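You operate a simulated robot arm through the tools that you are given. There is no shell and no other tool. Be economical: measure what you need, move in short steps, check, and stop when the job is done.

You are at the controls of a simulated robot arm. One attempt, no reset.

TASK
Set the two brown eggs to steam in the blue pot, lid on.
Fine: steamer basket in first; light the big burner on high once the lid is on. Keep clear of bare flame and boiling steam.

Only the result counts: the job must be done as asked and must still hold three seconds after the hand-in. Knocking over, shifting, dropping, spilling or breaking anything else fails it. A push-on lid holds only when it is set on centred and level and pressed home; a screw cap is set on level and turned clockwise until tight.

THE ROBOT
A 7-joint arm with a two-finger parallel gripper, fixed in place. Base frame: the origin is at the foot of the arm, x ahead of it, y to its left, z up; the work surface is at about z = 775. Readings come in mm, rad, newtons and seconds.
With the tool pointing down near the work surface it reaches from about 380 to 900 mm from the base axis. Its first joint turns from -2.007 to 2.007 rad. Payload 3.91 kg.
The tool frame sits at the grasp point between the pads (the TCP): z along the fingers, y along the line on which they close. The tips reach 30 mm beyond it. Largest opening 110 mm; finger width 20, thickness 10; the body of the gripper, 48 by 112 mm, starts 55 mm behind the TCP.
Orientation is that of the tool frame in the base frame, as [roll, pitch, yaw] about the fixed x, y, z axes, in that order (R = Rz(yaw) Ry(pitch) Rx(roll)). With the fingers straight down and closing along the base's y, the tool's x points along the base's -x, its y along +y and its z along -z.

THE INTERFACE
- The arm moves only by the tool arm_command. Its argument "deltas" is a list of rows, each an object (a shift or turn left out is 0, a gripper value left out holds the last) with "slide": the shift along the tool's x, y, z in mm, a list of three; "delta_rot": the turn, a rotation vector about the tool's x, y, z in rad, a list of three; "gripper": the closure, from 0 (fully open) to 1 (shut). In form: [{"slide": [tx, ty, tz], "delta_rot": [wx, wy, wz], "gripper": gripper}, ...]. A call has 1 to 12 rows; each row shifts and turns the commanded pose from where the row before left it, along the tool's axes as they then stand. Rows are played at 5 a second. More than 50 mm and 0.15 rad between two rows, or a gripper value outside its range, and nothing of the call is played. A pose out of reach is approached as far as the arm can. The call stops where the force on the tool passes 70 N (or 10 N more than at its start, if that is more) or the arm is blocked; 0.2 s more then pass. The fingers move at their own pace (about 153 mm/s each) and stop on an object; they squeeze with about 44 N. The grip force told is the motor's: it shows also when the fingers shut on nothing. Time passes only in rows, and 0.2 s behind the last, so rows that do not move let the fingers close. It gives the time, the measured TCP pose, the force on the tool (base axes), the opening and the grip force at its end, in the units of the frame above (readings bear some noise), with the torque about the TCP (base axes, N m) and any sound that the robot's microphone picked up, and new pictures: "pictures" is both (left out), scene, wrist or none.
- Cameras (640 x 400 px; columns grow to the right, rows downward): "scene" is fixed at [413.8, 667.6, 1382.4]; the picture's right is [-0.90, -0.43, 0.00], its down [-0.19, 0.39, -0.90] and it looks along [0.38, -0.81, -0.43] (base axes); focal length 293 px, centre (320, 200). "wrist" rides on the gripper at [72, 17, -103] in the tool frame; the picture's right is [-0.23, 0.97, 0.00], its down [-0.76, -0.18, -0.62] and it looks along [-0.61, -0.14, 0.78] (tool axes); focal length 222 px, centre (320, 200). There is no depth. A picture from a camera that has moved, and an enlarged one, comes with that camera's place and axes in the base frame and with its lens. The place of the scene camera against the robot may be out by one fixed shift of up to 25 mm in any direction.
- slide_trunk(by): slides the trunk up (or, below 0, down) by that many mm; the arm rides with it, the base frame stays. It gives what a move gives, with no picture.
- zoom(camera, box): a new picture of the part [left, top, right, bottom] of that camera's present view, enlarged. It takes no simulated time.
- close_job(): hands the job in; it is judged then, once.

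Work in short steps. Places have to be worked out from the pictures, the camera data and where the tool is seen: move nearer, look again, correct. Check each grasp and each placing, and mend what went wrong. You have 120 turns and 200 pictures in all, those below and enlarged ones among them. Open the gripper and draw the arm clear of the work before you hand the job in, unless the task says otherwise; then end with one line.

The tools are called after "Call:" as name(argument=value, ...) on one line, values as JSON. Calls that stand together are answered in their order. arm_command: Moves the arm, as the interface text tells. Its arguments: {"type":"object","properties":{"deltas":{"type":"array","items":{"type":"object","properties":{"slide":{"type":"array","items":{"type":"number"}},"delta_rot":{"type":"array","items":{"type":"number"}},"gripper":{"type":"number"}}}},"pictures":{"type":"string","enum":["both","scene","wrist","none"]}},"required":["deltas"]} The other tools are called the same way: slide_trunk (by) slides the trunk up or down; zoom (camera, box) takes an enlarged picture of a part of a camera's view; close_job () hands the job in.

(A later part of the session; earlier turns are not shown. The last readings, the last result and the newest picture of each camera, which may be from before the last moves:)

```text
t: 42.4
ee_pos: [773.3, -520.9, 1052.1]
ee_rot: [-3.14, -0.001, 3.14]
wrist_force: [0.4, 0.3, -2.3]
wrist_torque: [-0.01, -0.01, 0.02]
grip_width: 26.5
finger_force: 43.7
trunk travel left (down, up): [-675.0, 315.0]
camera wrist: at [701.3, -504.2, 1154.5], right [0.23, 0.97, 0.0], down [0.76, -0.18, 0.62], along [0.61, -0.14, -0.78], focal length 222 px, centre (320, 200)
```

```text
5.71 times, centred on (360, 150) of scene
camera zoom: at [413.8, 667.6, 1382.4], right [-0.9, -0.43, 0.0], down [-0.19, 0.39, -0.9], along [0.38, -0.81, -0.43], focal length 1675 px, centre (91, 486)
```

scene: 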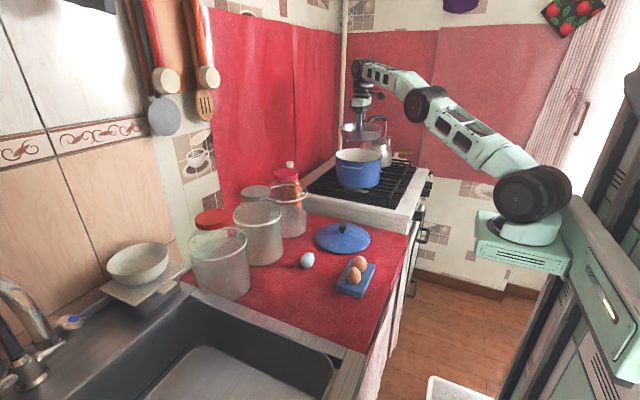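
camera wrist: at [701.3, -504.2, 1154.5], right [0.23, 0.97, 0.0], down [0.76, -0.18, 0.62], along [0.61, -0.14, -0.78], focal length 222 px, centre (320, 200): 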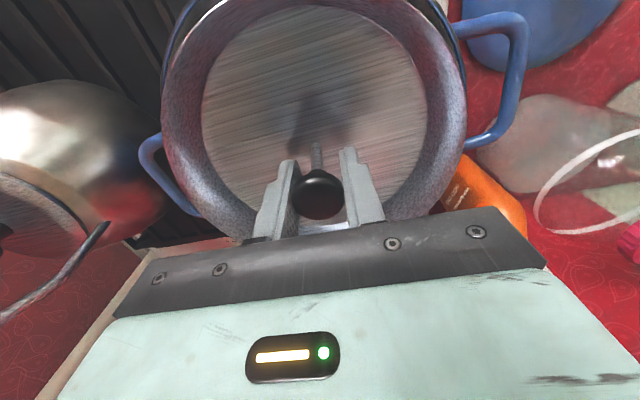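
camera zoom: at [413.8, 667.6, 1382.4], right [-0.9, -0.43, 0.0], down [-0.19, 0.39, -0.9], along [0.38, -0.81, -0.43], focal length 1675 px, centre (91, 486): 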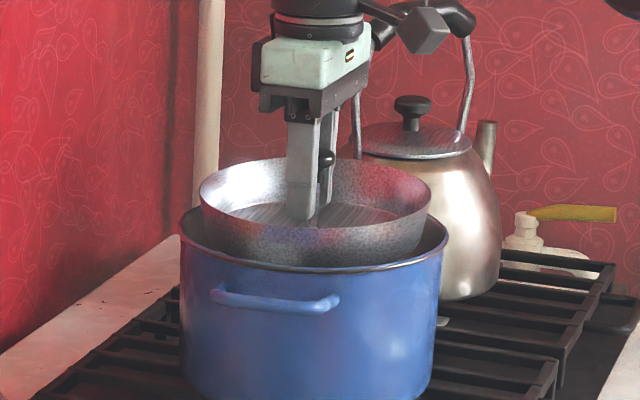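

Lateral alignment now good within ~2 mm, with gaps all round. I lower gently.

Call:
arm_command(deltas=[{"slide": [0, 0, 12]}, {"slide": [0, 0, 12]}, {"slide": [0, 0, 12]}, {"slide": [0, 0, 12]}, {"slide": [0, 0, 12]}, {"slide": [0, 0, 0]}], pictures="wrist")

Call:
zoom(camera="scene", box=[320, 115, 400, 185])

```text
t: 43.8
ee_pos: [774.8, -521.4, 990.3]
ee_rot: [-3.138, -0.002, 3.141]
wrist_force: [0.1, 0.5, -1.5]
wrist_torque: [0.01, -0.01, 0.02]
grip_width: 27.1
finger_force: 44.0
trunk travel left (down, up): [-675.0, 315.0]
camera wrist: at [702.2, -502.7, 1093.9], right [0.23, 0.97, 0.0], down [0.76, -0.18, 0.62], along [0.61, -0.14, -0.78], focal length 222 px, centre (320, 200)
```

wrist: 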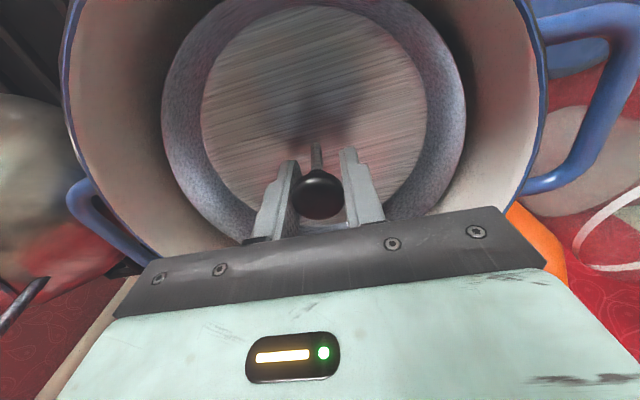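

```text
5.71 times, centred on (360, 150) of scene
camera zoom: at [413.8, 667.6, 1382.4], right [-0.9, -0.43, 0.0], down [-0.19, 0.39, -0.9], along [0.38, -0.81, -0.43], focal length 1675 px, centre (91, 486)
```

zoom: 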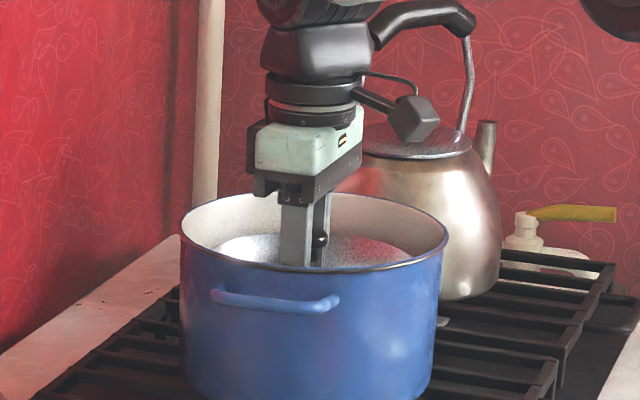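

It's inside with no contact. I continue down in small steps until the feet touch.

Call:
arm_command(deltas=[{"slide": [0, 0, 8]}, {"slide": [0, 0, 6]}, {"slide": [0, 0, 5]}, {"slide": [0, 0, 4]}, {"slide": [0, 0, 0]}], pictures="none")

```text
t: 45.0
ee_pos: [774.7, -521.5, 968.3]
ee_rot: [-3.14, 0.0, 3.141]
wrist_force: [-0.9, 0.6, 2.2]
wrist_torque: [0.22, -0.13, 0.05]
grip_width: 26.6
finger_force: 43.8
trunk travel left (down, up): [-675.0, 315.0]
```

Contact begins (force reversed to +2.2 N). One or two more mm to seat all feet.

Call:
arm_command(deltas=[{"slide": [0, 0, 1.5]}, {"slide": [0, 0, 1.5]}, {"slide": [0, 0, 0]}], pictures="wrist")

```text
t: 45.8
ee_pos: [774.1, -523.1, 967.4]
ee_rot: [-3.135, 0.003, 3.139]
wrist_force: [4.8, -8.7, 25.6]
wrist_torque: [0.18, 0.46, 0.1]
grip_width: 26.6
finger_force: 44.0
trunk travel left (down, up): [-675.0, 315.0]
camera wrist: at [702.9, -503.8, 1069.9], right [0.23, 0.97, -0.01], down [0.76, -0.18, 0.63], along [0.61, -0.15, -0.78], focal length 222 px, centre (320, 200)
```

wrist: 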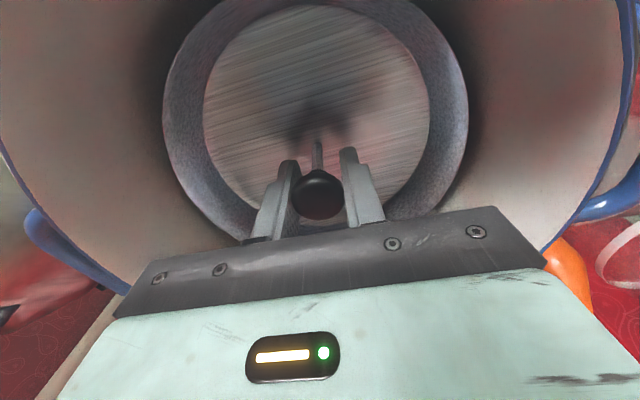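

It is seated firmly. I ease off, open partly and withdraw upward.

Call:
arm_command(deltas=[{"slide": [0, 0, -1.5]}, {"slide": [0, 0, -1]}, {"gripper": 0.4}, {"gripper": 0.4}, {"gripper": 0.4}, {"slide": [0, 0, -30]}, {"slide": [0, 0, -40]}, {"slide": [0, 0, -40]}, {"slide": [0, 0, -40]}, {"slide": [0, 0, 0]}], pictures="both")

```text
t: 48.0
ee_pos: [773.5, -521.1, 1117.9]
ee_rot: [-3.14, -0.001, 3.139]
wrist_force: [-0.1, 0.0, 0.1]
wrist_torque: [-0.03, -0.01, -0.05]
grip_width: 65.9
finger_force: 0.1
trunk travel left (down, up): [-675.0, 315.0]
camera wrist: at [702.8, -502.8, 1220.5], right [0.23, 0.97, 0.0], down [0.76, -0.18, 0.62], along [0.61, -0.14, -0.78], focal length 222 px, centre (320, 200)
```

scene: 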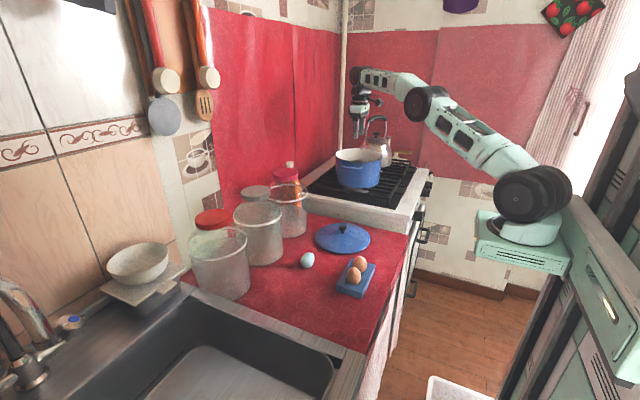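
wrist: 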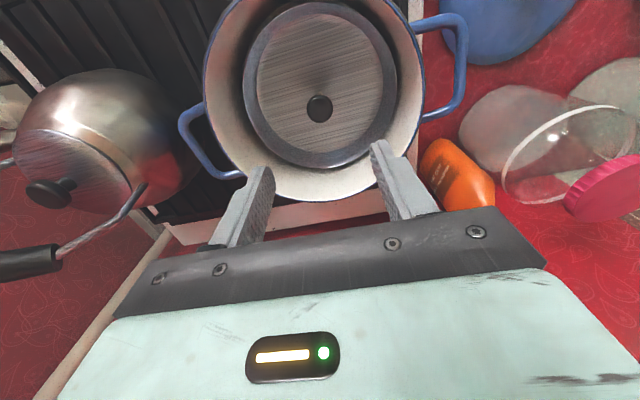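

Basket is in the pot, level. Next the brown eggs near (599, −54) and (599, 3); I travel there at height for a close look.

Call:
arm_command(deltas=[{"slide": [17, 43, 0]}, {"slide": [17, 43, 0]}, {"slide": [17, 43, 0]}, {"slide": [17, 43, 0]}, {"slide": [17, 43, 0]}, {"slide": [17, 43, 0]}, {"slide": [17, 43, 0]}, {"slide": [17, 43, 0]}, {"slide": [17, 43, 0]}, {"slide": [17, 43, 0]}, {"slide": [0, 43, 20]}, {"slide": [0, 20, 40]}], pictures="none")

Call:
arm_command(deltas=[{"slide": [0, 0, 40]}, {"slide": [0, 0, 20], "gripper": 0}, {"slide": [0, 0, 0]}], pictures="wrist")

```text
t: 50.6
ee_pos: [601.8, -27.9, 1055.8]
ee_rot: [-3.141, -0.001, 3.138]
wrist_force: [0.3, -0.3, -0.4]
wrist_torque: [-0.01, -0.01, 0.02]
grip_width: 66.2
finger_force: 0.1
trunk travel left (down, up): [-675.0, 315.0]
```

```text
t: 51.4
ee_pos: [602.4, -26.3, 995.7]
ee_rot: [-3.14, 0.0, 3.14]
wrist_force: [0.1, 0.1, 0.0]
wrist_torque: [-0.02, -0.02, 0.02]
grip_width: 109.8
finger_force: 0.1
trunk travel left (down, up): [-675.0, 315.0]
camera wrist: at [530.2, -9.1, 1099.8], right [0.23, 0.97, 0.0], down [0.76, -0.18, 0.62], along [0.61, -0.14, -0.78], focal length 222 px, centre (320, 200)
```

wrist: 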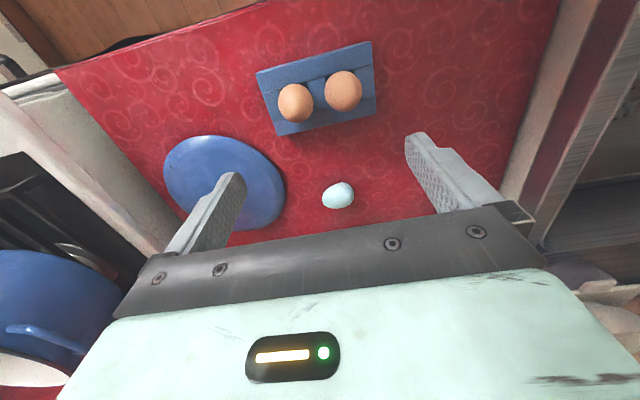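

Call:
zoom(camera="wrist", box=[240, 25, 400, 145])

Call:
zoom(camera="scene", box=[320, 240, 400, 310])

```text
3.33 times, centred on (320, 85) of wrist
camera zoom: at [530.2, -9.1, 1099.8], right [0.23, 0.97, 0.0], down [0.76, -0.18, 0.62], along [0.61, -0.14, -0.78], focal length 740 px, centre (320, 583)
```

zoom: 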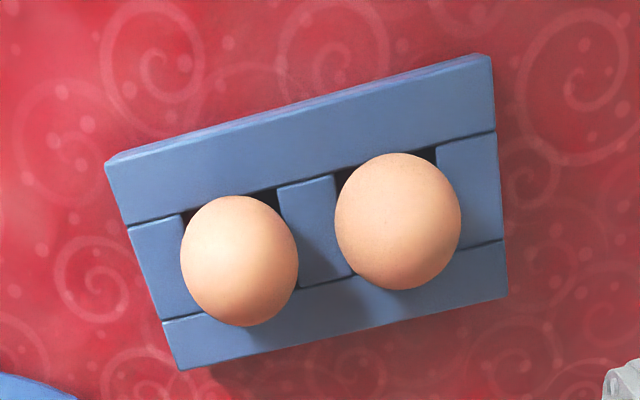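

```text
5.71 times, centred on (360, 275) of scene
camera zoom: at [413.8, 667.6, 1382.4], right [-0.9, -0.43, 0.0], down [-0.19, 0.39, -0.9], along [0.38, -0.81, -0.43], focal length 1675 px, centre (91, -229)
```

zoom: 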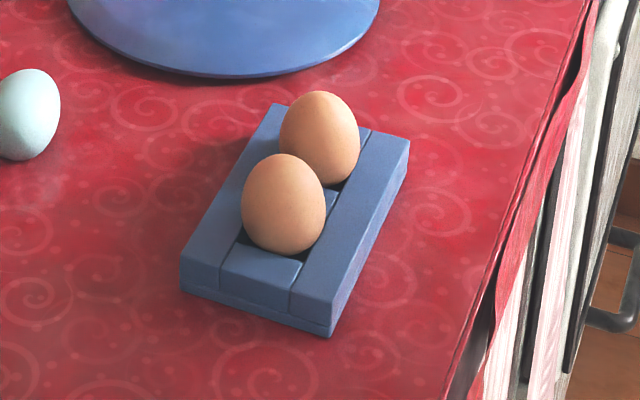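

The eggs stand upright in the holder at about (599.5, 4) and (599.5, −54.5), centre z ≈ 808, tray top ≈ 793. To lay them down I'll turn the gripper 90° (closing along x) and grasp each with the tool tilted ~0.9 rad, so that upright over the pot the egg lies down. First the turn in yaw, then tilt, at this height and shifted to the +y side.

Call:
arm_command(deltas=[{"delta_rot": [0, 0, -0.1428]}, {"delta_rot": [0, 0, -0.1428]}, {"delta_rot": [0, 0, -0.1428]}, {"delta_rot": [0, 0, -0.1428]}, {"delta_rot": [0, 0, -0.1428]}, {"delta_rot": [0, 0, -0.1428]}, {"delta_rot": [0, 0, -0.1428]}, {"delta_rot": [0, 0, -0.1428]}, {"delta_rot": [0, 0, -0.1428]}, {"delta_rot": [0, 0, -0.1428]}, {"delta_rot": [0, 0, -0.1428]}, {"slide": [0, 0, 0]}], pictures="none")

Call:
arm_command(deltas=[{"slide": [-20, 0, 0], "delta_rot": [0, 0.15, 0]}, {"slide": [-20, 0, 0], "delta_rot": [0, 0.15, 0]}, {"delta_rot": [0, 0.15, 0]}, {"delta_rot": [0, 0.15, 0]}, {"delta_rot": [0, 0.15, 0]}, {"delta_rot": [0, 0.15, 0]}, {"slide": [0, 0, 0]}], pictures="both")

```text
t: 54.0
ee_pos: [604.2, -26.3, 996.9]
ee_rot: [3.14, 0.0, -1.57]
wrist_force: [-0.5, 0.7, -0.4]
wrist_torque: [-0.02, 0.02, 0.02]
grip_width: 109.8
finger_force: 0.1
trunk travel left (down, up): [-675.0, 315.0]
```

```text
t: 55.6
ee_pos: [605.1, 11.1, 992.4]
ee_rot: [3.139, -0.905, -1.572]
wrist_force: [-0.7, 1.2, -0.8]
wrist_torque: [0.01, 0.04, 0.01]
grip_width: 109.9
finger_force: 0.1
trunk travel left (down, up): [-675.0, 315.0]
camera wrist: at [589.3, 48.6, 1113.2], right [-0.97, 0.14, -0.18], down [0.18, 0.96, -0.21], along [0.14, -0.24, -0.96], focal length 222 px, centre (320, 200)
```

scene: 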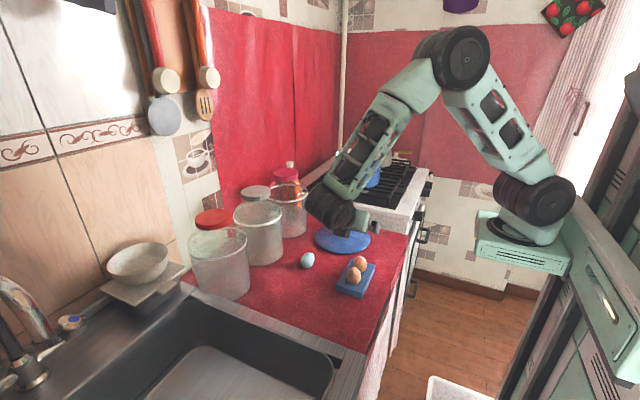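
wrist: 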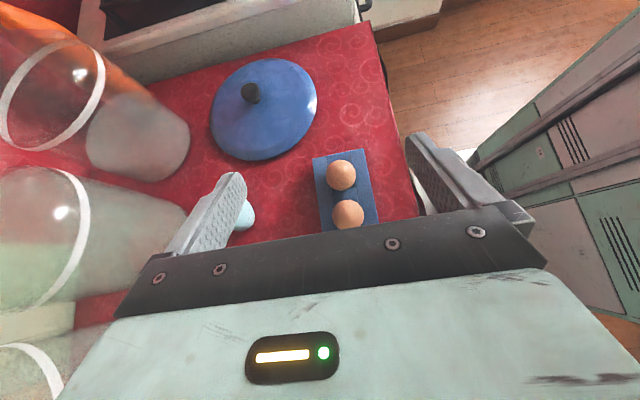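

Tilt reached without trouble. I move to a pre-grasp point 60 mm behind the nearer egg along the tool axis.

Call:
arm_command(deltas=[{"slide": [-34, 1.4, 10]}, {"slide": [-34, 1.4, 10]}, {"slide": [-34, 1.4, 10]}, {"slide": [-34, 1.4, 10]}, {"slide": [0, 0, 0]}], pictures="both")

```text
t: 56.8
ee_pos: [599.0, 66.3, 861.9]
ee_rot: [3.141, -0.902, -1.571]
wrist_force: [-0.6, -0.8, -0.1]
wrist_torque: [0.03, -0.03, 0.0]
grip_width: 110.2
finger_force: 0.1
trunk travel left (down, up): [-675.0, 315.0]
camera wrist: at [584.2, 101.6, 982.3], right [-0.97, 0.14, -0.18], down [0.18, 0.96, -0.21], along [0.14, -0.24, -0.96], focal length 222 px, centre (320, 200)
```

scene: 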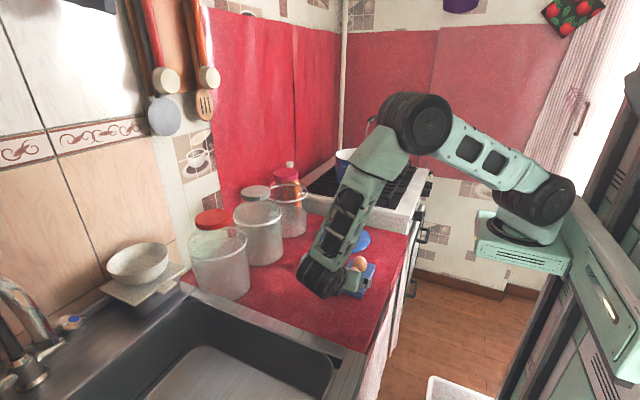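
wrist: 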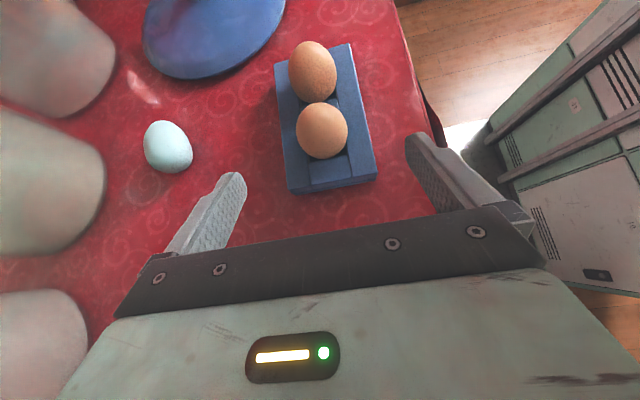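

Egg in view is where expected (≈ (599, 2.5)). Advance 63 mm along the tool axis with fingers straddling it.

Call:
arm_command(deltas=[{"slide": [0, 0, 25]}, {"slide": [0, 0, 22]}, {"slide": [0, 0, 16]}, {"slide": [0, 0, 0]}], pictures="both")

```text
t: 57.8
ee_pos: [599.2, 17.9, 821.6]
ee_rot: [3.139, -0.902, -1.573]
wrist_force: [-0.3, 0.1, -0.3]
wrist_torque: [0.01, 0.0, 0.04]
grip_width: 110.0
finger_force: 0.1
trunk travel left (down, up): [-675.0, 315.0]
camera wrist: at [583.9, 53.8, 941.7], right [-0.97, 0.14, -0.18], down [0.18, 0.96, -0.21], along [0.14, -0.24, -0.96], focal length 222 px, centre (320, 200)
```

scene: 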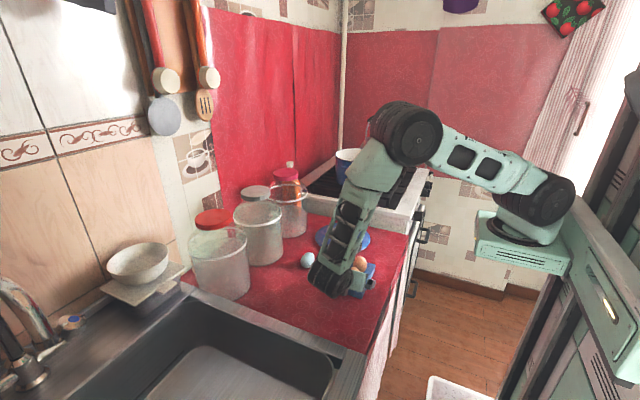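
wrist: 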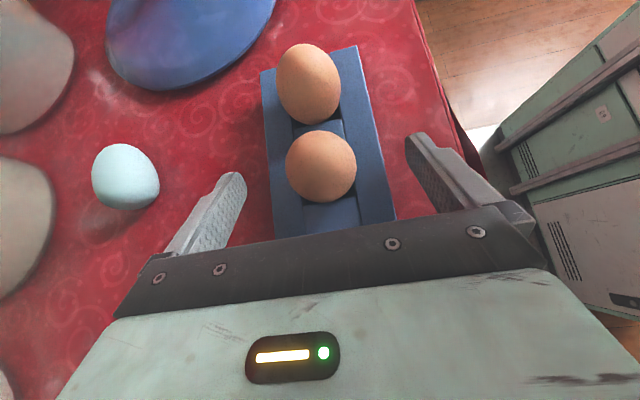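

Egg sits centred between the pads, ~20 mm ahead of the TCP. Advance 2 mm and close.

Call:
arm_command(deltas=[{"slide": [2, 0, 2]}, {"gripper": 0.5}, {"gripper": 0.55}, {"gripper": 0.62}, {"gripper": 0.8}, {"gripper": 0.8}], pictures="wrist")

```text
t: 59.2
ee_pos: [599.2, 14.4, 822.0]
ee_rot: [3.14, -0.903, -1.571]
wrist_force: [-1.3, -0.7, 0.8]
wrist_torque: [-0.3, 0.23, -0.15]
grip_width: 80.0
finger_force: 43.6
trunk travel left (down, up): [-675.0, 315.0]
camera wrist: at [583.9, 50.8, 942.9], right [-0.97, 0.14, -0.18], down [0.18, 0.96, -0.21], along [0.14, -0.24, -0.96], focal length 222 px, centre (320, 200)
```

wrist: 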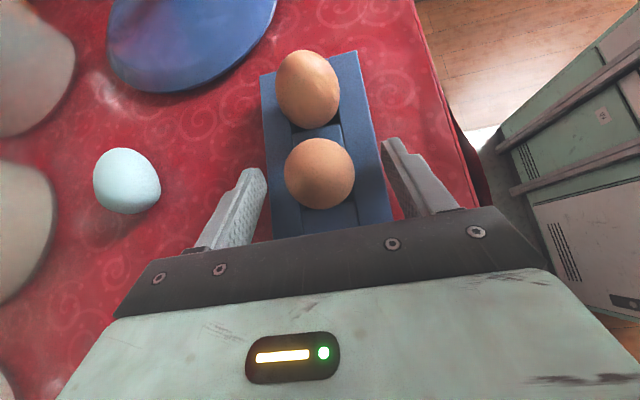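

The fingers stopped at 80 mm: they caught the holder's sides, so its top is higher than I judged. Open, rise 11 mm, and try again.

Call:
arm_command(deltas=[{"gripper": 0}, {"gripper": 0}, {"slide": [8.6, 0, -6.8]}, {"slide": [0, 0, 0]}], pictures="wrist")

Call:
zoom(camera="wrist", box=[160, 30, 480, 230])

```text
t: 60.2
ee_pos: [598.8, 13.0, 832.5]
ee_rot: [3.14, -0.903, -1.571]
wrist_force: [-0.6, 0.8, 0.6]
wrist_torque: [0.02, 0.01, 0.02]
grip_width: 110.2
finger_force: 0.1
trunk travel left (down, up): [-675.0, 315.0]
camera wrist: at [583.2, 50.2, 953.8], right [-0.97, 0.14, -0.18], down [0.18, 0.96, -0.21], along [0.14, -0.24, -0.96], focal length 222 px, centre (320, 200)
```

wrist: 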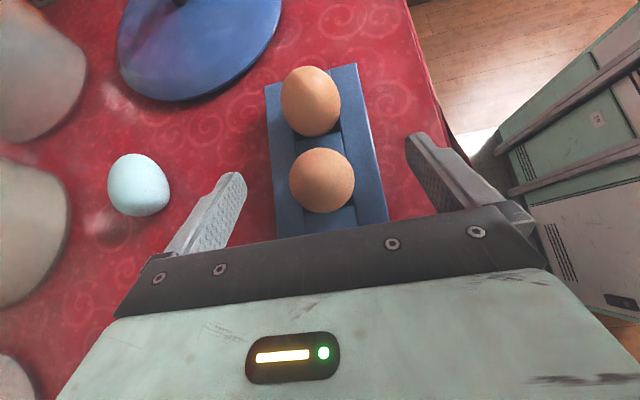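

```text
2.00 times, centred on (320, 130) of wrist
camera zoom: at [583.2, 50.2, 953.8], right [-0.97, 0.14, -0.18], down [0.18, 0.96, -0.21], along [0.14, -0.24, -0.96], focal length 444 px, centre (320, 340)
```

zoom: 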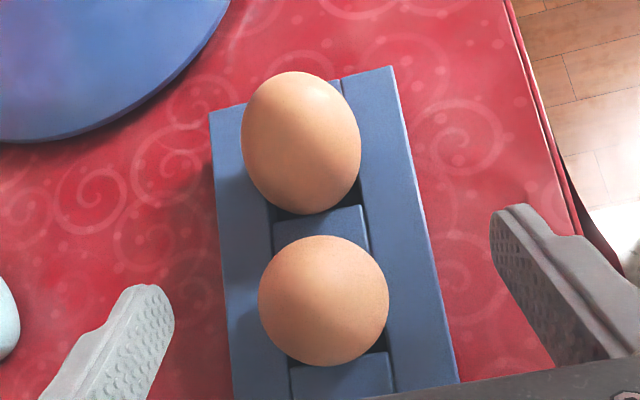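

The egg centre is now ~9 mm under the pad centreline; I lower 4 mm as a compromise and close, checking the width.

Call:
arm_command(deltas=[{"slide": [-3.5, 0, 1]}, {"slide": [0, 0, 0]}, {"gripper": 0.2}, {"gripper": 0.4}, {"gripper": 0.55}, {"gripper": 0.7}, {"gripper": 0.7}], pictures="wrist")

```text
t: 61.8
ee_pos: [598.4, 15.4, 831.4]
ee_rot: [3.139, -0.902, -1.571]
wrist_force: [0.3, 0.4, 0.6]
wrist_torque: [-0.01, -0.01, -0.02]
grip_width: 41.9
finger_force: 12.2
trunk travel left (down, up): [-675.0, 315.0]
camera wrist: at [583.0, 51.3, 951.0], right [-0.97, 0.14, -0.18], down [0.18, 0.96, -0.21], along [0.14, -0.24, -0.96], focal length 222 px, centre (320, 200)
```

wrist: 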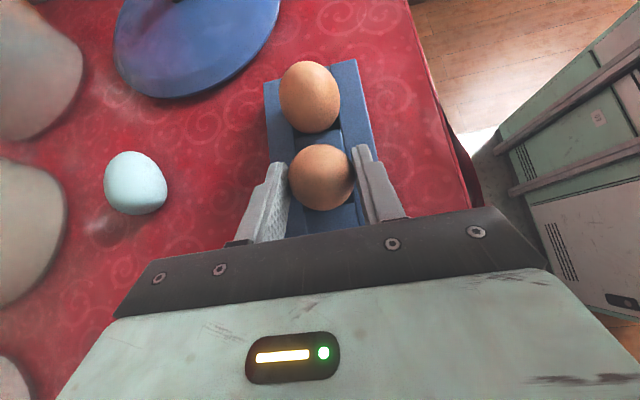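

Egg grasped at 41.9 mm with a gentle 12 N. Lift slowly straight up.

Call:
arm_command(deltas=[{"slide": [8, 0, -6]}, {"slide": [15.7, 0, -12.4]}, {"slide": [23.5, 0, -18.6]}, {"slide": [0, 0, 0]}], pictures="both")

```text
t: 62.8
ee_pos: [596.7, 13.1, 890.7]
ee_rot: [-3.141, -0.903, -1.571]
wrist_force: [-0.1, 0.1, -2.3]
wrist_torque: [0.0, 0.01, 0.0]
grip_width: 41.8
finger_force: 12.0
trunk travel left (down, up): [-675.0, 315.0]
camera wrist: at [581.3, 49.2, 1011.8], right [-0.97, 0.14, -0.18], down [0.18, 0.96, -0.21], along [0.14, -0.24, -0.96], focal length 222 px, centre (320, 200)
```

scene: 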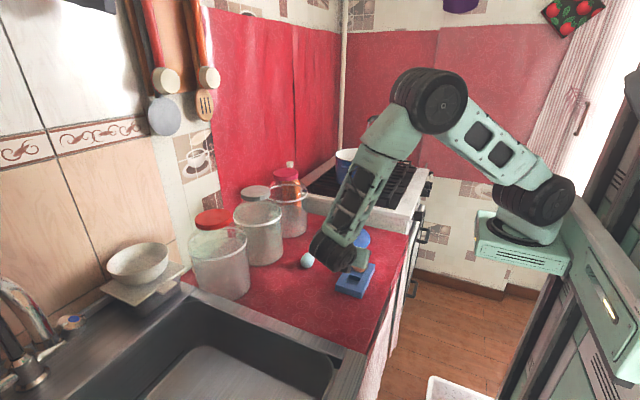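
wrist: 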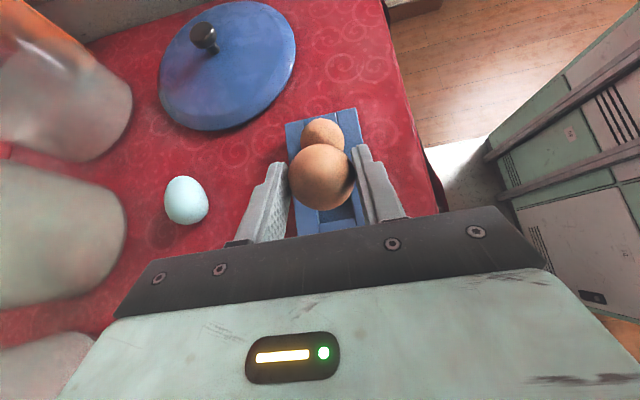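

Egg is lifted and stable. I raise it further and bring the tool upright, then view the egg's attitude.

Call:
arm_command(deltas=[{"slide": [35, 0, -28]}, {"slide": [35, 0, -28]}, {"slide": [35, 0, -28]}, {"slide": [35, 0, -28]}, {"delta_rot": [0, -0.15, 0]}, {"delta_rot": [0, -0.15, 0]}, {"delta_rot": [0, -0.15, 0]}, {"delta_rot": [0, -0.15, 0]}, {"delta_rot": [0, -0.15, 0]}, {"delta_rot": [0, -0.15, 0]}, {"slide": [0, 0, -40]}, {"slide": [0, 0, 0]}], pictures="both")

```text
t: 65.4
ee_pos: [598.1, 13.7, 1111.5]
ee_rot: [3.14, -0.002, -1.572]
wrist_force: [0.6, -0.4, -0.8]
wrist_torque: [-0.03, 0.03, 0.04]
grip_width: 42.1
finger_force: 11.7
trunk travel left (down, up): [-675.0, 315.0]
camera wrist: at [582.6, -58.1, 1214.2], right [-0.97, 0.23, 0.0], down [0.18, 0.76, 0.62], along [0.14, 0.61, -0.78], focal length 222 px, centre (320, 200)
```

scene: 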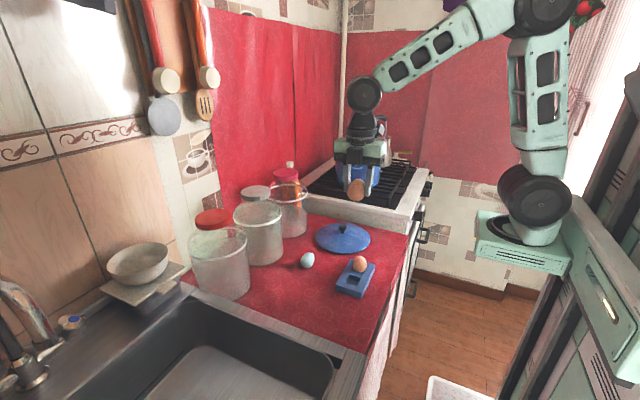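
wrist: 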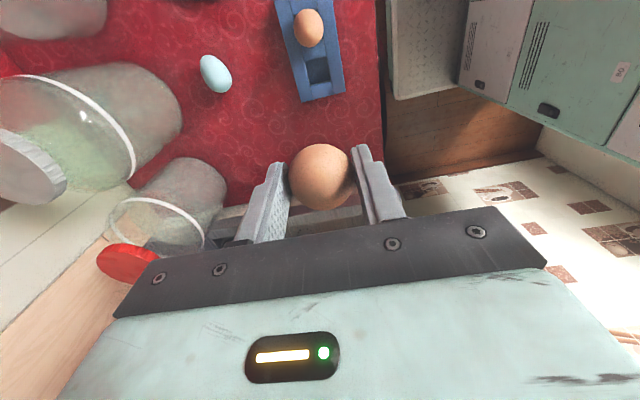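

Egg hangs tilted as planned. I carry it at this height toward the pot's far side (−y), keeping clear of the kettle, then turn the tool so its axis is tangential.

Call:
arm_command(deltas=[{"slide": [45, -11.5, 0]}, {"slide": [45, -11.5, 0]}, {"slide": [45, -11.5, 0]}, {"slide": [45, -11.5, 0]}, {"slide": [45, -11.5, 0]}, {"slide": [45, -11.5, 0]}, {"slide": [45, -11.5, 0]}, {"slide": [45, -11.5, 0]}, {"slide": [45, -11.5, 0]}, {"slide": [45, -11.5, 0]}, {"slide": [45, -11.5, 0]}, {"slide": [45, -11.5, 0]}], pictures="none")

Call:
arm_command(deltas=[{"slide": [33, -13, 0]}, {"delta_rot": [0, 0, 0.15]}, {"delta_rot": [0, 0, 0.15]}, {"delta_rot": [0, 0, 0.15]}, {"delta_rot": [0, 0, 0.15]}, {"slide": [0, 0, 0]}], pictures="both")

```text
t: 68.0
ee_pos: [735.3, -524.7, 1106.2]
ee_rot: [3.139, -0.001, -1.573]
wrist_force: [-0.3, 1.3, 0.1]
wrist_torque: [-0.05, -0.03, 0.01]
grip_width: 41.7
finger_force: 11.7
trunk travel left (down, up): [-675.0, 315.0]
```

```text
t: 69.4
ee_pos: [748.1, -557.2, 1109.8]
ee_rot: [-3.141, -0.003, -2.174]
wrist_force: [-0.4, 0.0, -0.1]
wrist_torque: [0.01, 0.0, 0.04]
grip_width: 42.0
finger_force: 12.2
trunk travel left (down, up): [-675.0, 315.0]
camera wrist: at [694.5, -607.4, 1212.5], right [-0.67, 0.74, 0.0], down [0.58, 0.53, 0.62], along [0.46, 0.42, -0.78], focal length 222 px, centre (320, 200)
```

scene: 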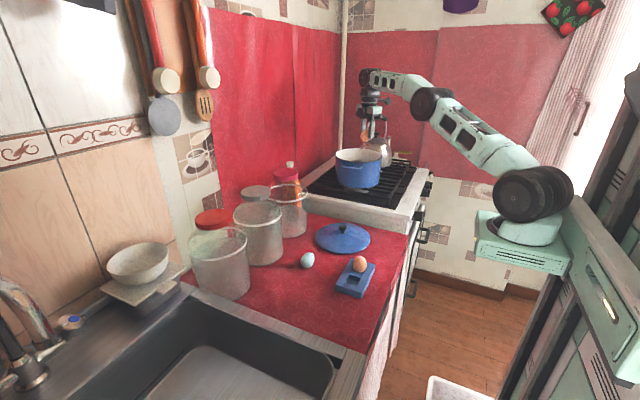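
wrist: 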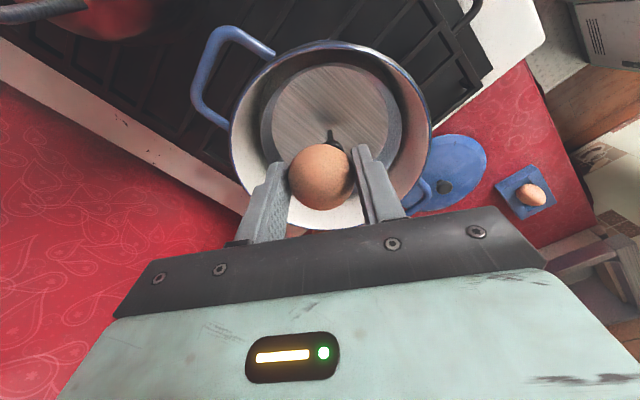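

Position matches plan: egg above the basket's −y side, fingers inside the rim. Lower to 975 and look.

Call:
arm_command(deltas=[{"slide": [0, 0, 35]}, {"slide": [0, 0, 35]}, {"slide": [0, 0, 30]}, {"slide": [0, 0, 20]}, {"slide": [0, 0, 12]}, {"slide": [0, 0, 0]}], pictures="both")

```text
t: 70.8
ee_pos: [747.7, -558.7, 977.6]
ee_rot: [3.141, -0.003, -2.172]
wrist_force: [0.2, 0.0, -0.3]
wrist_torque: [0.02, 0.0, -0.03]
grip_width: 41.9
finger_force: 11.7
trunk travel left (down, up): [-675.0, 315.0]
camera wrist: at [695.3, -607.7, 1082.2], right [-0.67, 0.74, 0.0], down [0.58, 0.53, 0.62], along [0.46, 0.42, -0.78], focal length 222 px, centre (320, 200)
```

scene: 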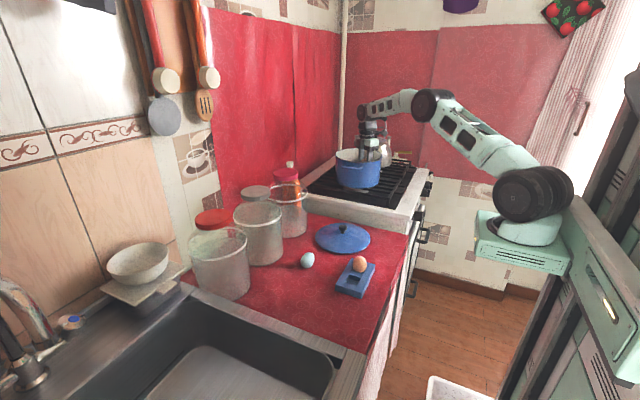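
wrist: 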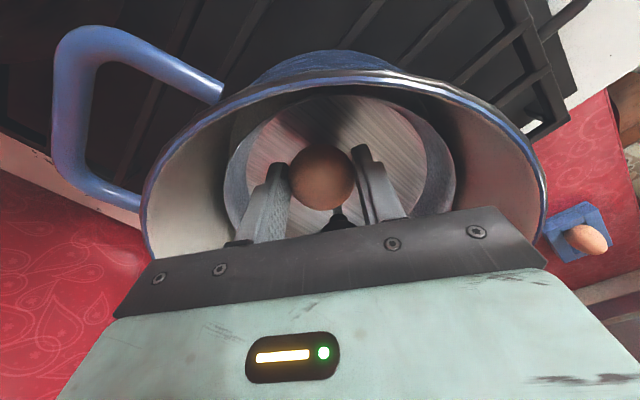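

Clear all round. Lower carefully toward contact at about z 957.

Call:
arm_command(deltas=[{"slide": [0, 0, 5]}, {"slide": [0, 0, 5]}, {"slide": [0, 0, 4]}, {"slide": [0, 0, 3]}, {"slide": [0, 0, 0]}], pictures="wrist")

```text
t: 72.0
ee_pos: [748.7, -558.1, 962.1]
ee_rot: [-3.141, -0.001, -2.172]
wrist_force: [-2.8, 2.7, 11.0]
wrist_torque: [0.16, 0.0, 0.03]
grip_width: 42.1
finger_force: 11.7
trunk travel left (down, up): [-675.0, 315.0]
camera wrist: at [695.0, -608.1, 1066.5], right [-0.67, 0.74, 0.0], down [0.58, 0.53, 0.62], along [0.46, 0.42, -0.78], focal length 222 px, centre (320, 200)
```

wrist: 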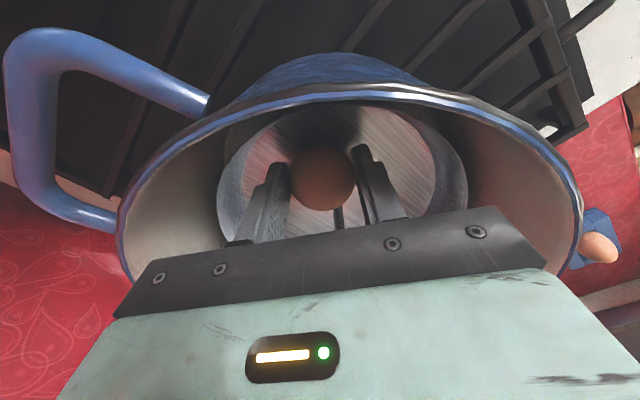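

Egg has touched the basket floor (11 N). Ease off 1 mm and open gradually so that it settles softly.

Call:
arm_command(deltas=[{"slide": [0, 0, -1.5]}, {"gripper": 0.63}, {"gripper": 0.61}, {"gripper": 0.6}, {"gripper": 0.59}, {"gripper": 0.58}, {"gripper": 0.57}, {"gripper": 0.55}, {"gripper": 0.52}, {"gripper": 0.48}, {"gripper": 0.44}, {"gripper": 0.42}], pictures="wrist")

```text
t: 74.6
ee_pos: [748.8, -558.5, 963.6]
ee_rot: [-3.142, -0.003, -2.173]
wrist_force: [-0.1, 0.4, 0.5]
wrist_torque: [0.01, 0.04, -0.01]
grip_width: 63.8
finger_force: 0.1
trunk travel left (down, up): [-675.0, 315.0]
camera wrist: at [695.0, -608.2, 1066.6], right [-0.67, 0.74, 0.0], down [0.58, 0.53, 0.62], along [0.46, 0.42, -0.78], focal length 222 px, centre (320, 200)
```

wrist: 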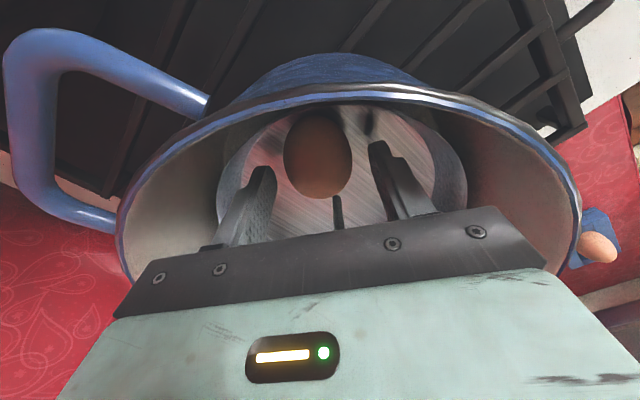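

Egg lies on the basket floor between the fingers, clear of the post. Withdraw straight up.

Call:
arm_command(deltas=[{"slide": [0, 0, -30]}, {"slide": [0, 0, -40]}, {"slide": [0, 0, -45]}, {"slide": [0, 0, -35]}, {"slide": [0, 0, 0]}], pictures="wrist")

```text
t: 75.8
ee_pos: [749.2, -559.0, 1112.6]
ee_rot: [3.141, -0.002, -2.172]
wrist_force: [0.3, -0.3, -0.2]
wrist_torque: [0.0, -0.02, 0.0]
grip_width: 63.8
finger_force: 0.0
trunk travel left (down, up): [-675.0, 315.0]
camera wrist: at [696.7, -607.9, 1216.0], right [-0.67, 0.74, 0.0], down [0.58, 0.53, 0.62], along [0.46, 0.42, -0.78], focal length 222 px, centre (320, 200)
```

wrist: 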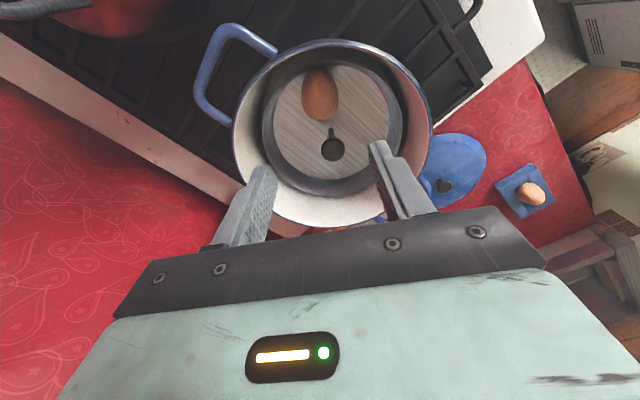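

Egg one lies safely beside the post. I go back for the second egg: untwist, travel, tilt again.

Call:
arm_command(deltas=[{"delta_rot": [0, 0, -0.15]}, {"delta_rot": [0, 0, -0.15]}, {"delta_rot": [0, 0, -0.15]}, {"delta_rot": [0, 0, -0.15]}, {"slide": [-45, 12, 0]}, {"slide": [-45, 12, 0]}, {"slide": [-45, 12, 0]}, {"slide": [-45, 12, 0]}, {"slide": [-45, 12, 0]}, {"slide": [-45, 12, 0]}, {"slide": [-45, 12, 0]}, {"slide": [-45, 12, 0]}], pictures="none")

Call:
arm_command(deltas=[{"slide": [-45, 12, 0], "gripper": 0}, {"slide": [-45, 12, 0]}, {"slide": [-45, 12, 0]}, {"slide": [-45, 12, 0]}, {"slide": [-22, 6, 0]}, {"delta_rot": [0, 0.15, 0]}, {"delta_rot": [0, 0.15, 0]}, {"delta_rot": [0, 0.15, 0]}, {"delta_rot": [0, 0.15, 0]}, {"delta_rot": [0, 0.15, 0]}, {"delta_rot": [0, 0.15, 0]}, {"slide": [0, 0, 0]}], pictures="none")

```text
t: 78.4
ee_pos: [652.9, -196.2, 1109.9]
ee_rot: [3.137, -0.002, -1.573]
wrist_force: [0.6, -0.6, -0.3]
wrist_torque: [0.03, 0.01, 0.0]
grip_width: 64.0
finger_force: 0.2
trunk travel left (down, up): [-675.0, 315.0]
```

```text
t: 81.0
ee_pos: [600.4, 3.6, 1112.0]
ee_rot: [3.14, -0.902, -1.573]
wrist_force: [-0.2, -0.3, -0.5]
wrist_torque: [0.02, 0.03, 0.01]
grip_width: 110.3
finger_force: 0.0
trunk travel left (down, up): [-675.0, 315.0]
```

Now straight down to the pre-grasp point behind the second egg.

Call:
arm_command(deltas=[{"slide": [-38, 0.4, 30]}, {"slide": [-38, 0.4, 30]}, {"slide": [-38, 0.4, 30]}, {"slide": [-38, 0.4, 30]}, {"slide": [-38, 0.4, 30]}, {"slide": [0, 0, 0]}], pictures="wrist")

```text
t: 82.4
ee_pos: [596.8, 1.2, 869.1]
ee_rot: [3.139, -0.9, -1.574]
wrist_force: [0.6, 0.2, 0.6]
wrist_torque: [0.0, 0.0, 0.0]
grip_width: 109.9
finger_force: 0.0
trunk travel left (down, up): [-675.0, 315.0]
camera wrist: at [581.6, 37.5, 989.4], right [-0.97, 0.14, -0.18], down [0.18, 0.96, -0.21], along [0.14, -0.24, -0.96], focal length 222 px, centre (320, 200)
```

wrist: 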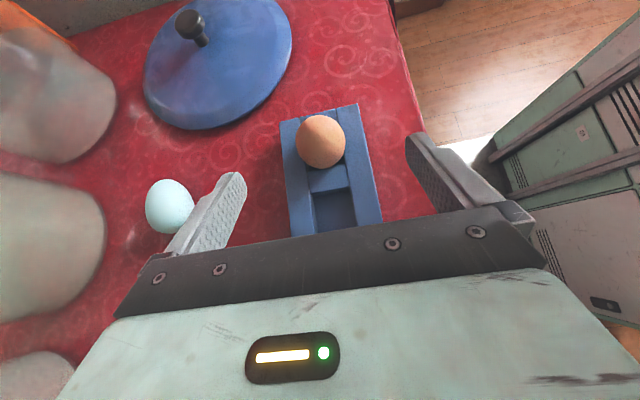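

Second egg at ≈ (599.5, −57). Advance along tool axis to the equivalent grasp pose used for the first.

Call:
arm_command(deltas=[{"slide": [-1.5, -2, 25]}, {"slide": [-1.5, 0, 20]}, {"slide": [0, 0, 12]}, {"slide": [0, 0, 0]}], pictures="wrist")

```text
t: 83.4
ee_pos: [601.1, -40.9, 833.2]
ee_rot: [3.139, -0.899, -1.571]
wrist_force: [1.0, 0.1, -0.6]
wrist_torque: [0.01, -0.02, 0.01]
grip_width: 110.1
finger_force: 0.0
trunk travel left (down, up): [-675.0, 315.0]
camera wrist: at [584.5, -4.7, 953.2], right [-0.97, 0.14, -0.18], down [0.18, 0.96, -0.21], along [0.14, -0.24, -0.96], focal length 222 px, centre (320, 200)
```

wrist: 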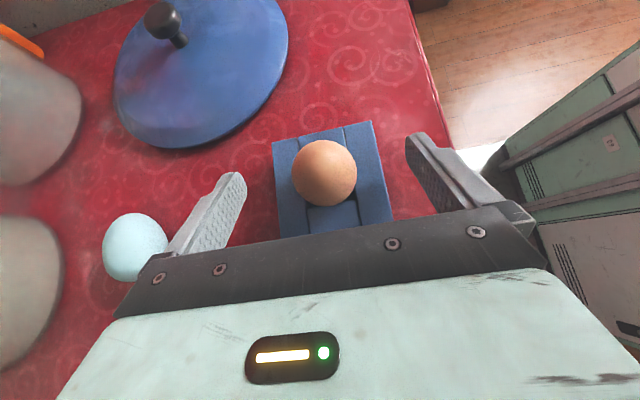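

Nearly identical to the first grasp; shift 2 mm sideways, 3 mm forward, and close gently.

Call:
arm_command(deltas=[{"slide": [-0.5, 2, 3]}, {"slide": [0, 0, 0]}, {"gripper": 0.2}, {"gripper": 0.4}, {"gripper": 0.55}, {"gripper": 0.7}, {"gripper": 0.7}], pictures="wrist")

```text
t: 85.0
ee_pos: [597.6, -42.7, 830.6]
ee_rot: [3.14, -0.9, -1.571]
wrist_force: [1.3, -0.6, 0.1]
wrist_torque: [0.01, -0.02, -0.01]
grip_width: 41.9
finger_force: 11.8
trunk travel left (down, up): [-675.0, 315.0]
camera wrist: at [582.5, -6.1, 951.0], right [-0.97, 0.14, -0.18], down [0.18, 0.96, -0.21], along [0.14, -0.24, -0.96], focal length 222 px, centre (320, 200)
```

wrist: 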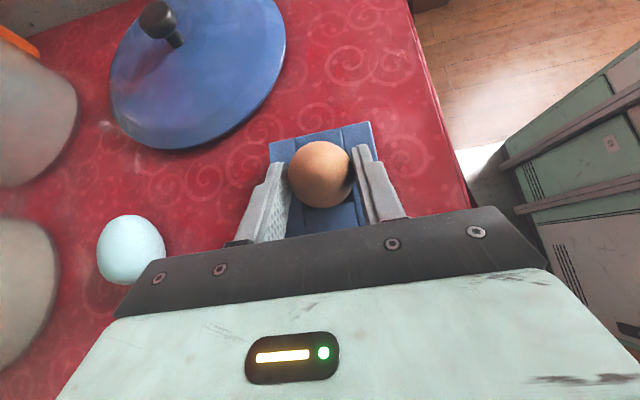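

Gripped at 41.9 mm. Lift straight up and bring the tool upright.

Call:
arm_command(deltas=[{"slide": [8, 0, -6]}, {"slide": [15.7, 0, -12.4]}, {"slide": [30, 0, -24]}, {"slide": [35, 0, -28]}, {"slide": [35, 0, -28]}, {"slide": [35, 0, -28]}, {"slide": [35, 0, -28]}, {"slide": [30, 0, -24]}, {"slide": [0, 0, 0]}], pictures="none")

Call:
arm_command(deltas=[{"delta_rot": [0, -0.15, 0]}, {"delta_rot": [0, -0.15, 0]}, {"delta_rot": [0, -0.15, 0]}, {"delta_rot": [0, -0.15, 0]}, {"delta_rot": [0, -0.15, 0]}, {"delta_rot": [0, -0.15, 0]}, {"slide": [0, 0, 0]}], pictures="wrist")

```text
t: 87.0
ee_pos: [599.0, -37.4, 1117.0]
ee_rot: [3.139, -0.901, -1.572]
wrist_force: [0.4, 0.5, -1.0]
wrist_torque: [0.01, 0.0, 0.0]
grip_width: 41.8
finger_force: 12.4
trunk travel left (down, up): [-675.0, 315.0]
```

```text
t: 88.6
ee_pos: [599.4, -39.8, 1115.7]
ee_rot: [3.139, 0.001, -1.572]
wrist_force: [0.2, -0.6, 0.0]
wrist_torque: [-0.01, -0.02, -0.01]
grip_width: 41.9
finger_force: 11.7
trunk travel left (down, up): [-675.0, 315.0]
camera wrist: at [583.0, -111.4, 1219.0], right [-0.97, 0.23, 0.0], down [0.18, 0.76, 0.62], along [0.14, 0.61, -0.78], focal length 222 px, centre (320, 200)
```

wrist: 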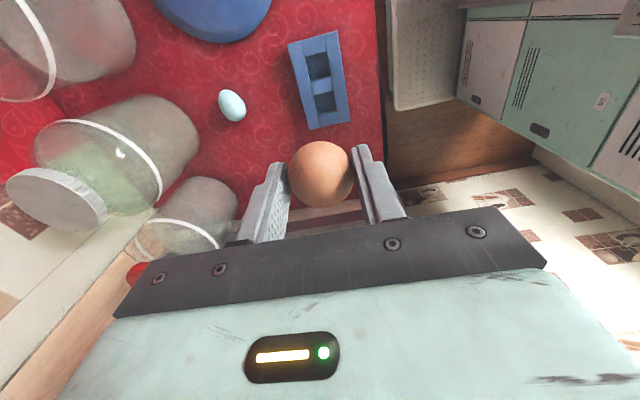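

Second egg secure, holder empty and undisturbed. Now over the pot's opposite side (about (798, −486)).

Call:
arm_command(deltas=[{"slide": [40.6, -16, 0]}, {"slide": [40.6, -16, 0]}, {"slide": [40.6, -16, 0]}, {"slide": [40.6, -16, 0]}, {"slide": [40.6, -16, 0]}, {"slide": [40.6, -16, 0]}, {"slide": [40.6, -16, 0]}, {"slide": [40.6, -16, 0]}, {"slide": [40.6, -16, 0]}, {"slide": [40.6, -16, 0]}, {"slide": [40.6, -16, 0]}, {"slide": [0, 0, 0]}], pictures="none")

Call:
arm_command(deltas=[{"delta_rot": [0, 0, 0.15]}, {"delta_rot": [0, 0, 0.15]}, {"delta_rot": [0, 0, 0.15]}, {"delta_rot": [0, 0, 0.15]}, {"slide": [0, -22, 15]}, {"slide": [0, 0, 0]}], pictures="wrist")

```text
t: 91.2
ee_pos: [769.6, -488.1, 1115.2]
ee_rot: [3.141, -0.001, -1.573]
wrist_force: [0.1, 0.0, -0.4]
wrist_torque: [0.01, -0.04, 0.0]
grip_width: 41.9
finger_force: 12.4
trunk travel left (down, up): [-675.0, 315.0]
```

```text
t: 92.6
ee_pos: [790.2, -500.0, 1101.8]
ee_rot: [3.141, -0.001, -2.174]
wrist_force: [0.7, -1.4, 0.5]
wrist_torque: [-0.04, -0.02, -0.01]
grip_width: 41.9
finger_force: 11.2
trunk travel left (down, up): [-675.0, 315.0]
camera wrist: at [737.4, -550.2, 1203.8], right [-0.67, 0.74, 0.0], down [0.58, 0.53, 0.62], along [0.46, 0.42, -0.78], focal length 222 px, centre (320, 200)
```

wrist: 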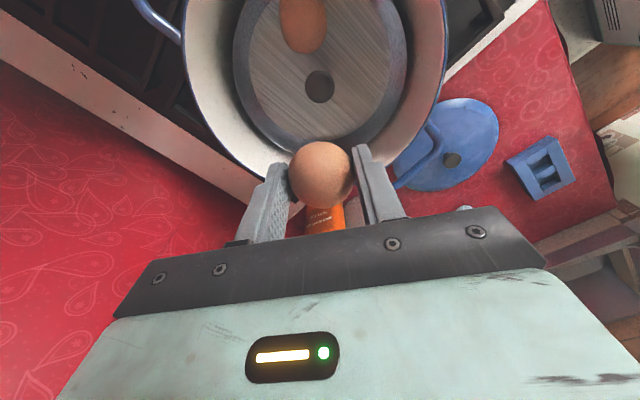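

Knob lies 27 mm behind the axis, as computed; shift 15 mm further out and lower.

Call:
arm_command(deltas=[{"slide": [-15.5, 1, 0]}, {"slide": [0, 0, 35]}, {"slide": [0, 0, 35]}, {"slide": [0, 0, 30]}, {"slide": [0, 0, 20]}, {"slide": [0, 0, 0]}], pictures="both")

```text
t: 94.0
ee_pos: [797.0, -484.5, 980.1]
ee_rot: [-3.14, -0.004, -2.172]
wrist_force: [0.4, 0.4, -0.8]
wrist_torque: [0.03, 0.05, -0.02]
grip_width: 42.0
finger_force: 11.8
trunk travel left (down, up): [-675.0, 315.0]
camera wrist: at [743.5, -534.3, 1083.5], right [-0.67, 0.74, 0.0], down [0.58, 0.53, 0.62], along [0.46, 0.42, -0.78], focal length 222 px, centre (320, 200)
```

scene: 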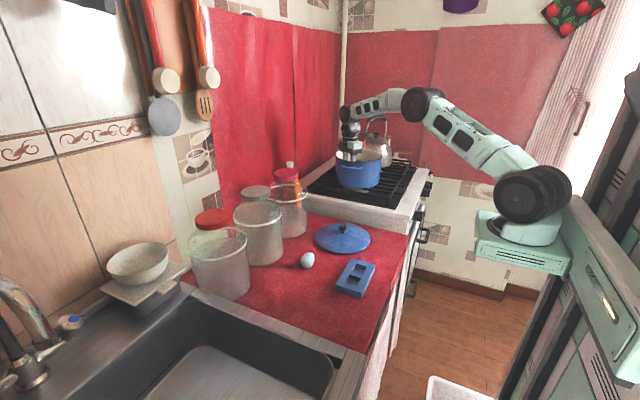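
wrist: 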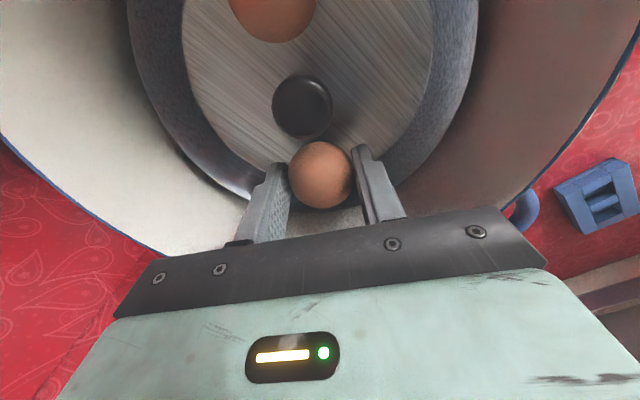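

Clear of knob and walls. Lower to contact near z 962.

Call:
arm_command(deltas=[{"slide": [0, 0, 6]}, {"slide": [0, 0, 5]}, {"slide": [0, 0, 4]}, {"slide": [0, 0, 2]}, {"slide": [0, 0, 0]}], pictures="none")

```text
t: 95.2
ee_pos: [799.7, -485.1, 965.8]
ee_rot: [-3.14, -0.002, -2.173]
wrist_force: [-1.6, 0.6, 6.9]
wrist_torque: [0.03, -0.02, -0.01]
grip_width: 42.1
finger_force: 11.9
trunk travel left (down, up): [-675.0, 315.0]
```

Egg touches the floor (7 N). Release gradually as before.

Call:
arm_command(deltas=[{"slide": [0, 0, -0.7]}, {"gripper": 0.63}, {"gripper": 0.61}, {"gripper": 0.6}, {"gripper": 0.59}, {"gripper": 0.58}, {"gripper": 0.57}, {"gripper": 0.55}, {"gripper": 0.52}, {"gripper": 0.48}, {"gripper": 0.44}, {"gripper": 0.42}], pictures="wrist")

```text
t: 97.8
ee_pos: [799.5, -485.6, 964.8]
ee_rot: [3.141, -0.001, -2.172]
wrist_force: [-0.1, 0.0, 0.1]
wrist_torque: [0.02, 0.0, 0.01]
grip_width: 64.1
finger_force: 0.0
trunk travel left (down, up): [-675.0, 315.0]
camera wrist: at [745.4, -535.1, 1068.1], right [-0.67, 0.74, 0.0], down [0.58, 0.53, 0.62], along [0.46, 0.42, -0.78], focal length 222 px, centre (320, 200)
```

wrist: 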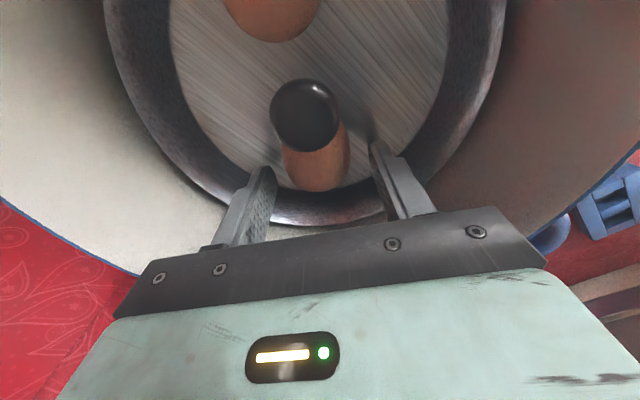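

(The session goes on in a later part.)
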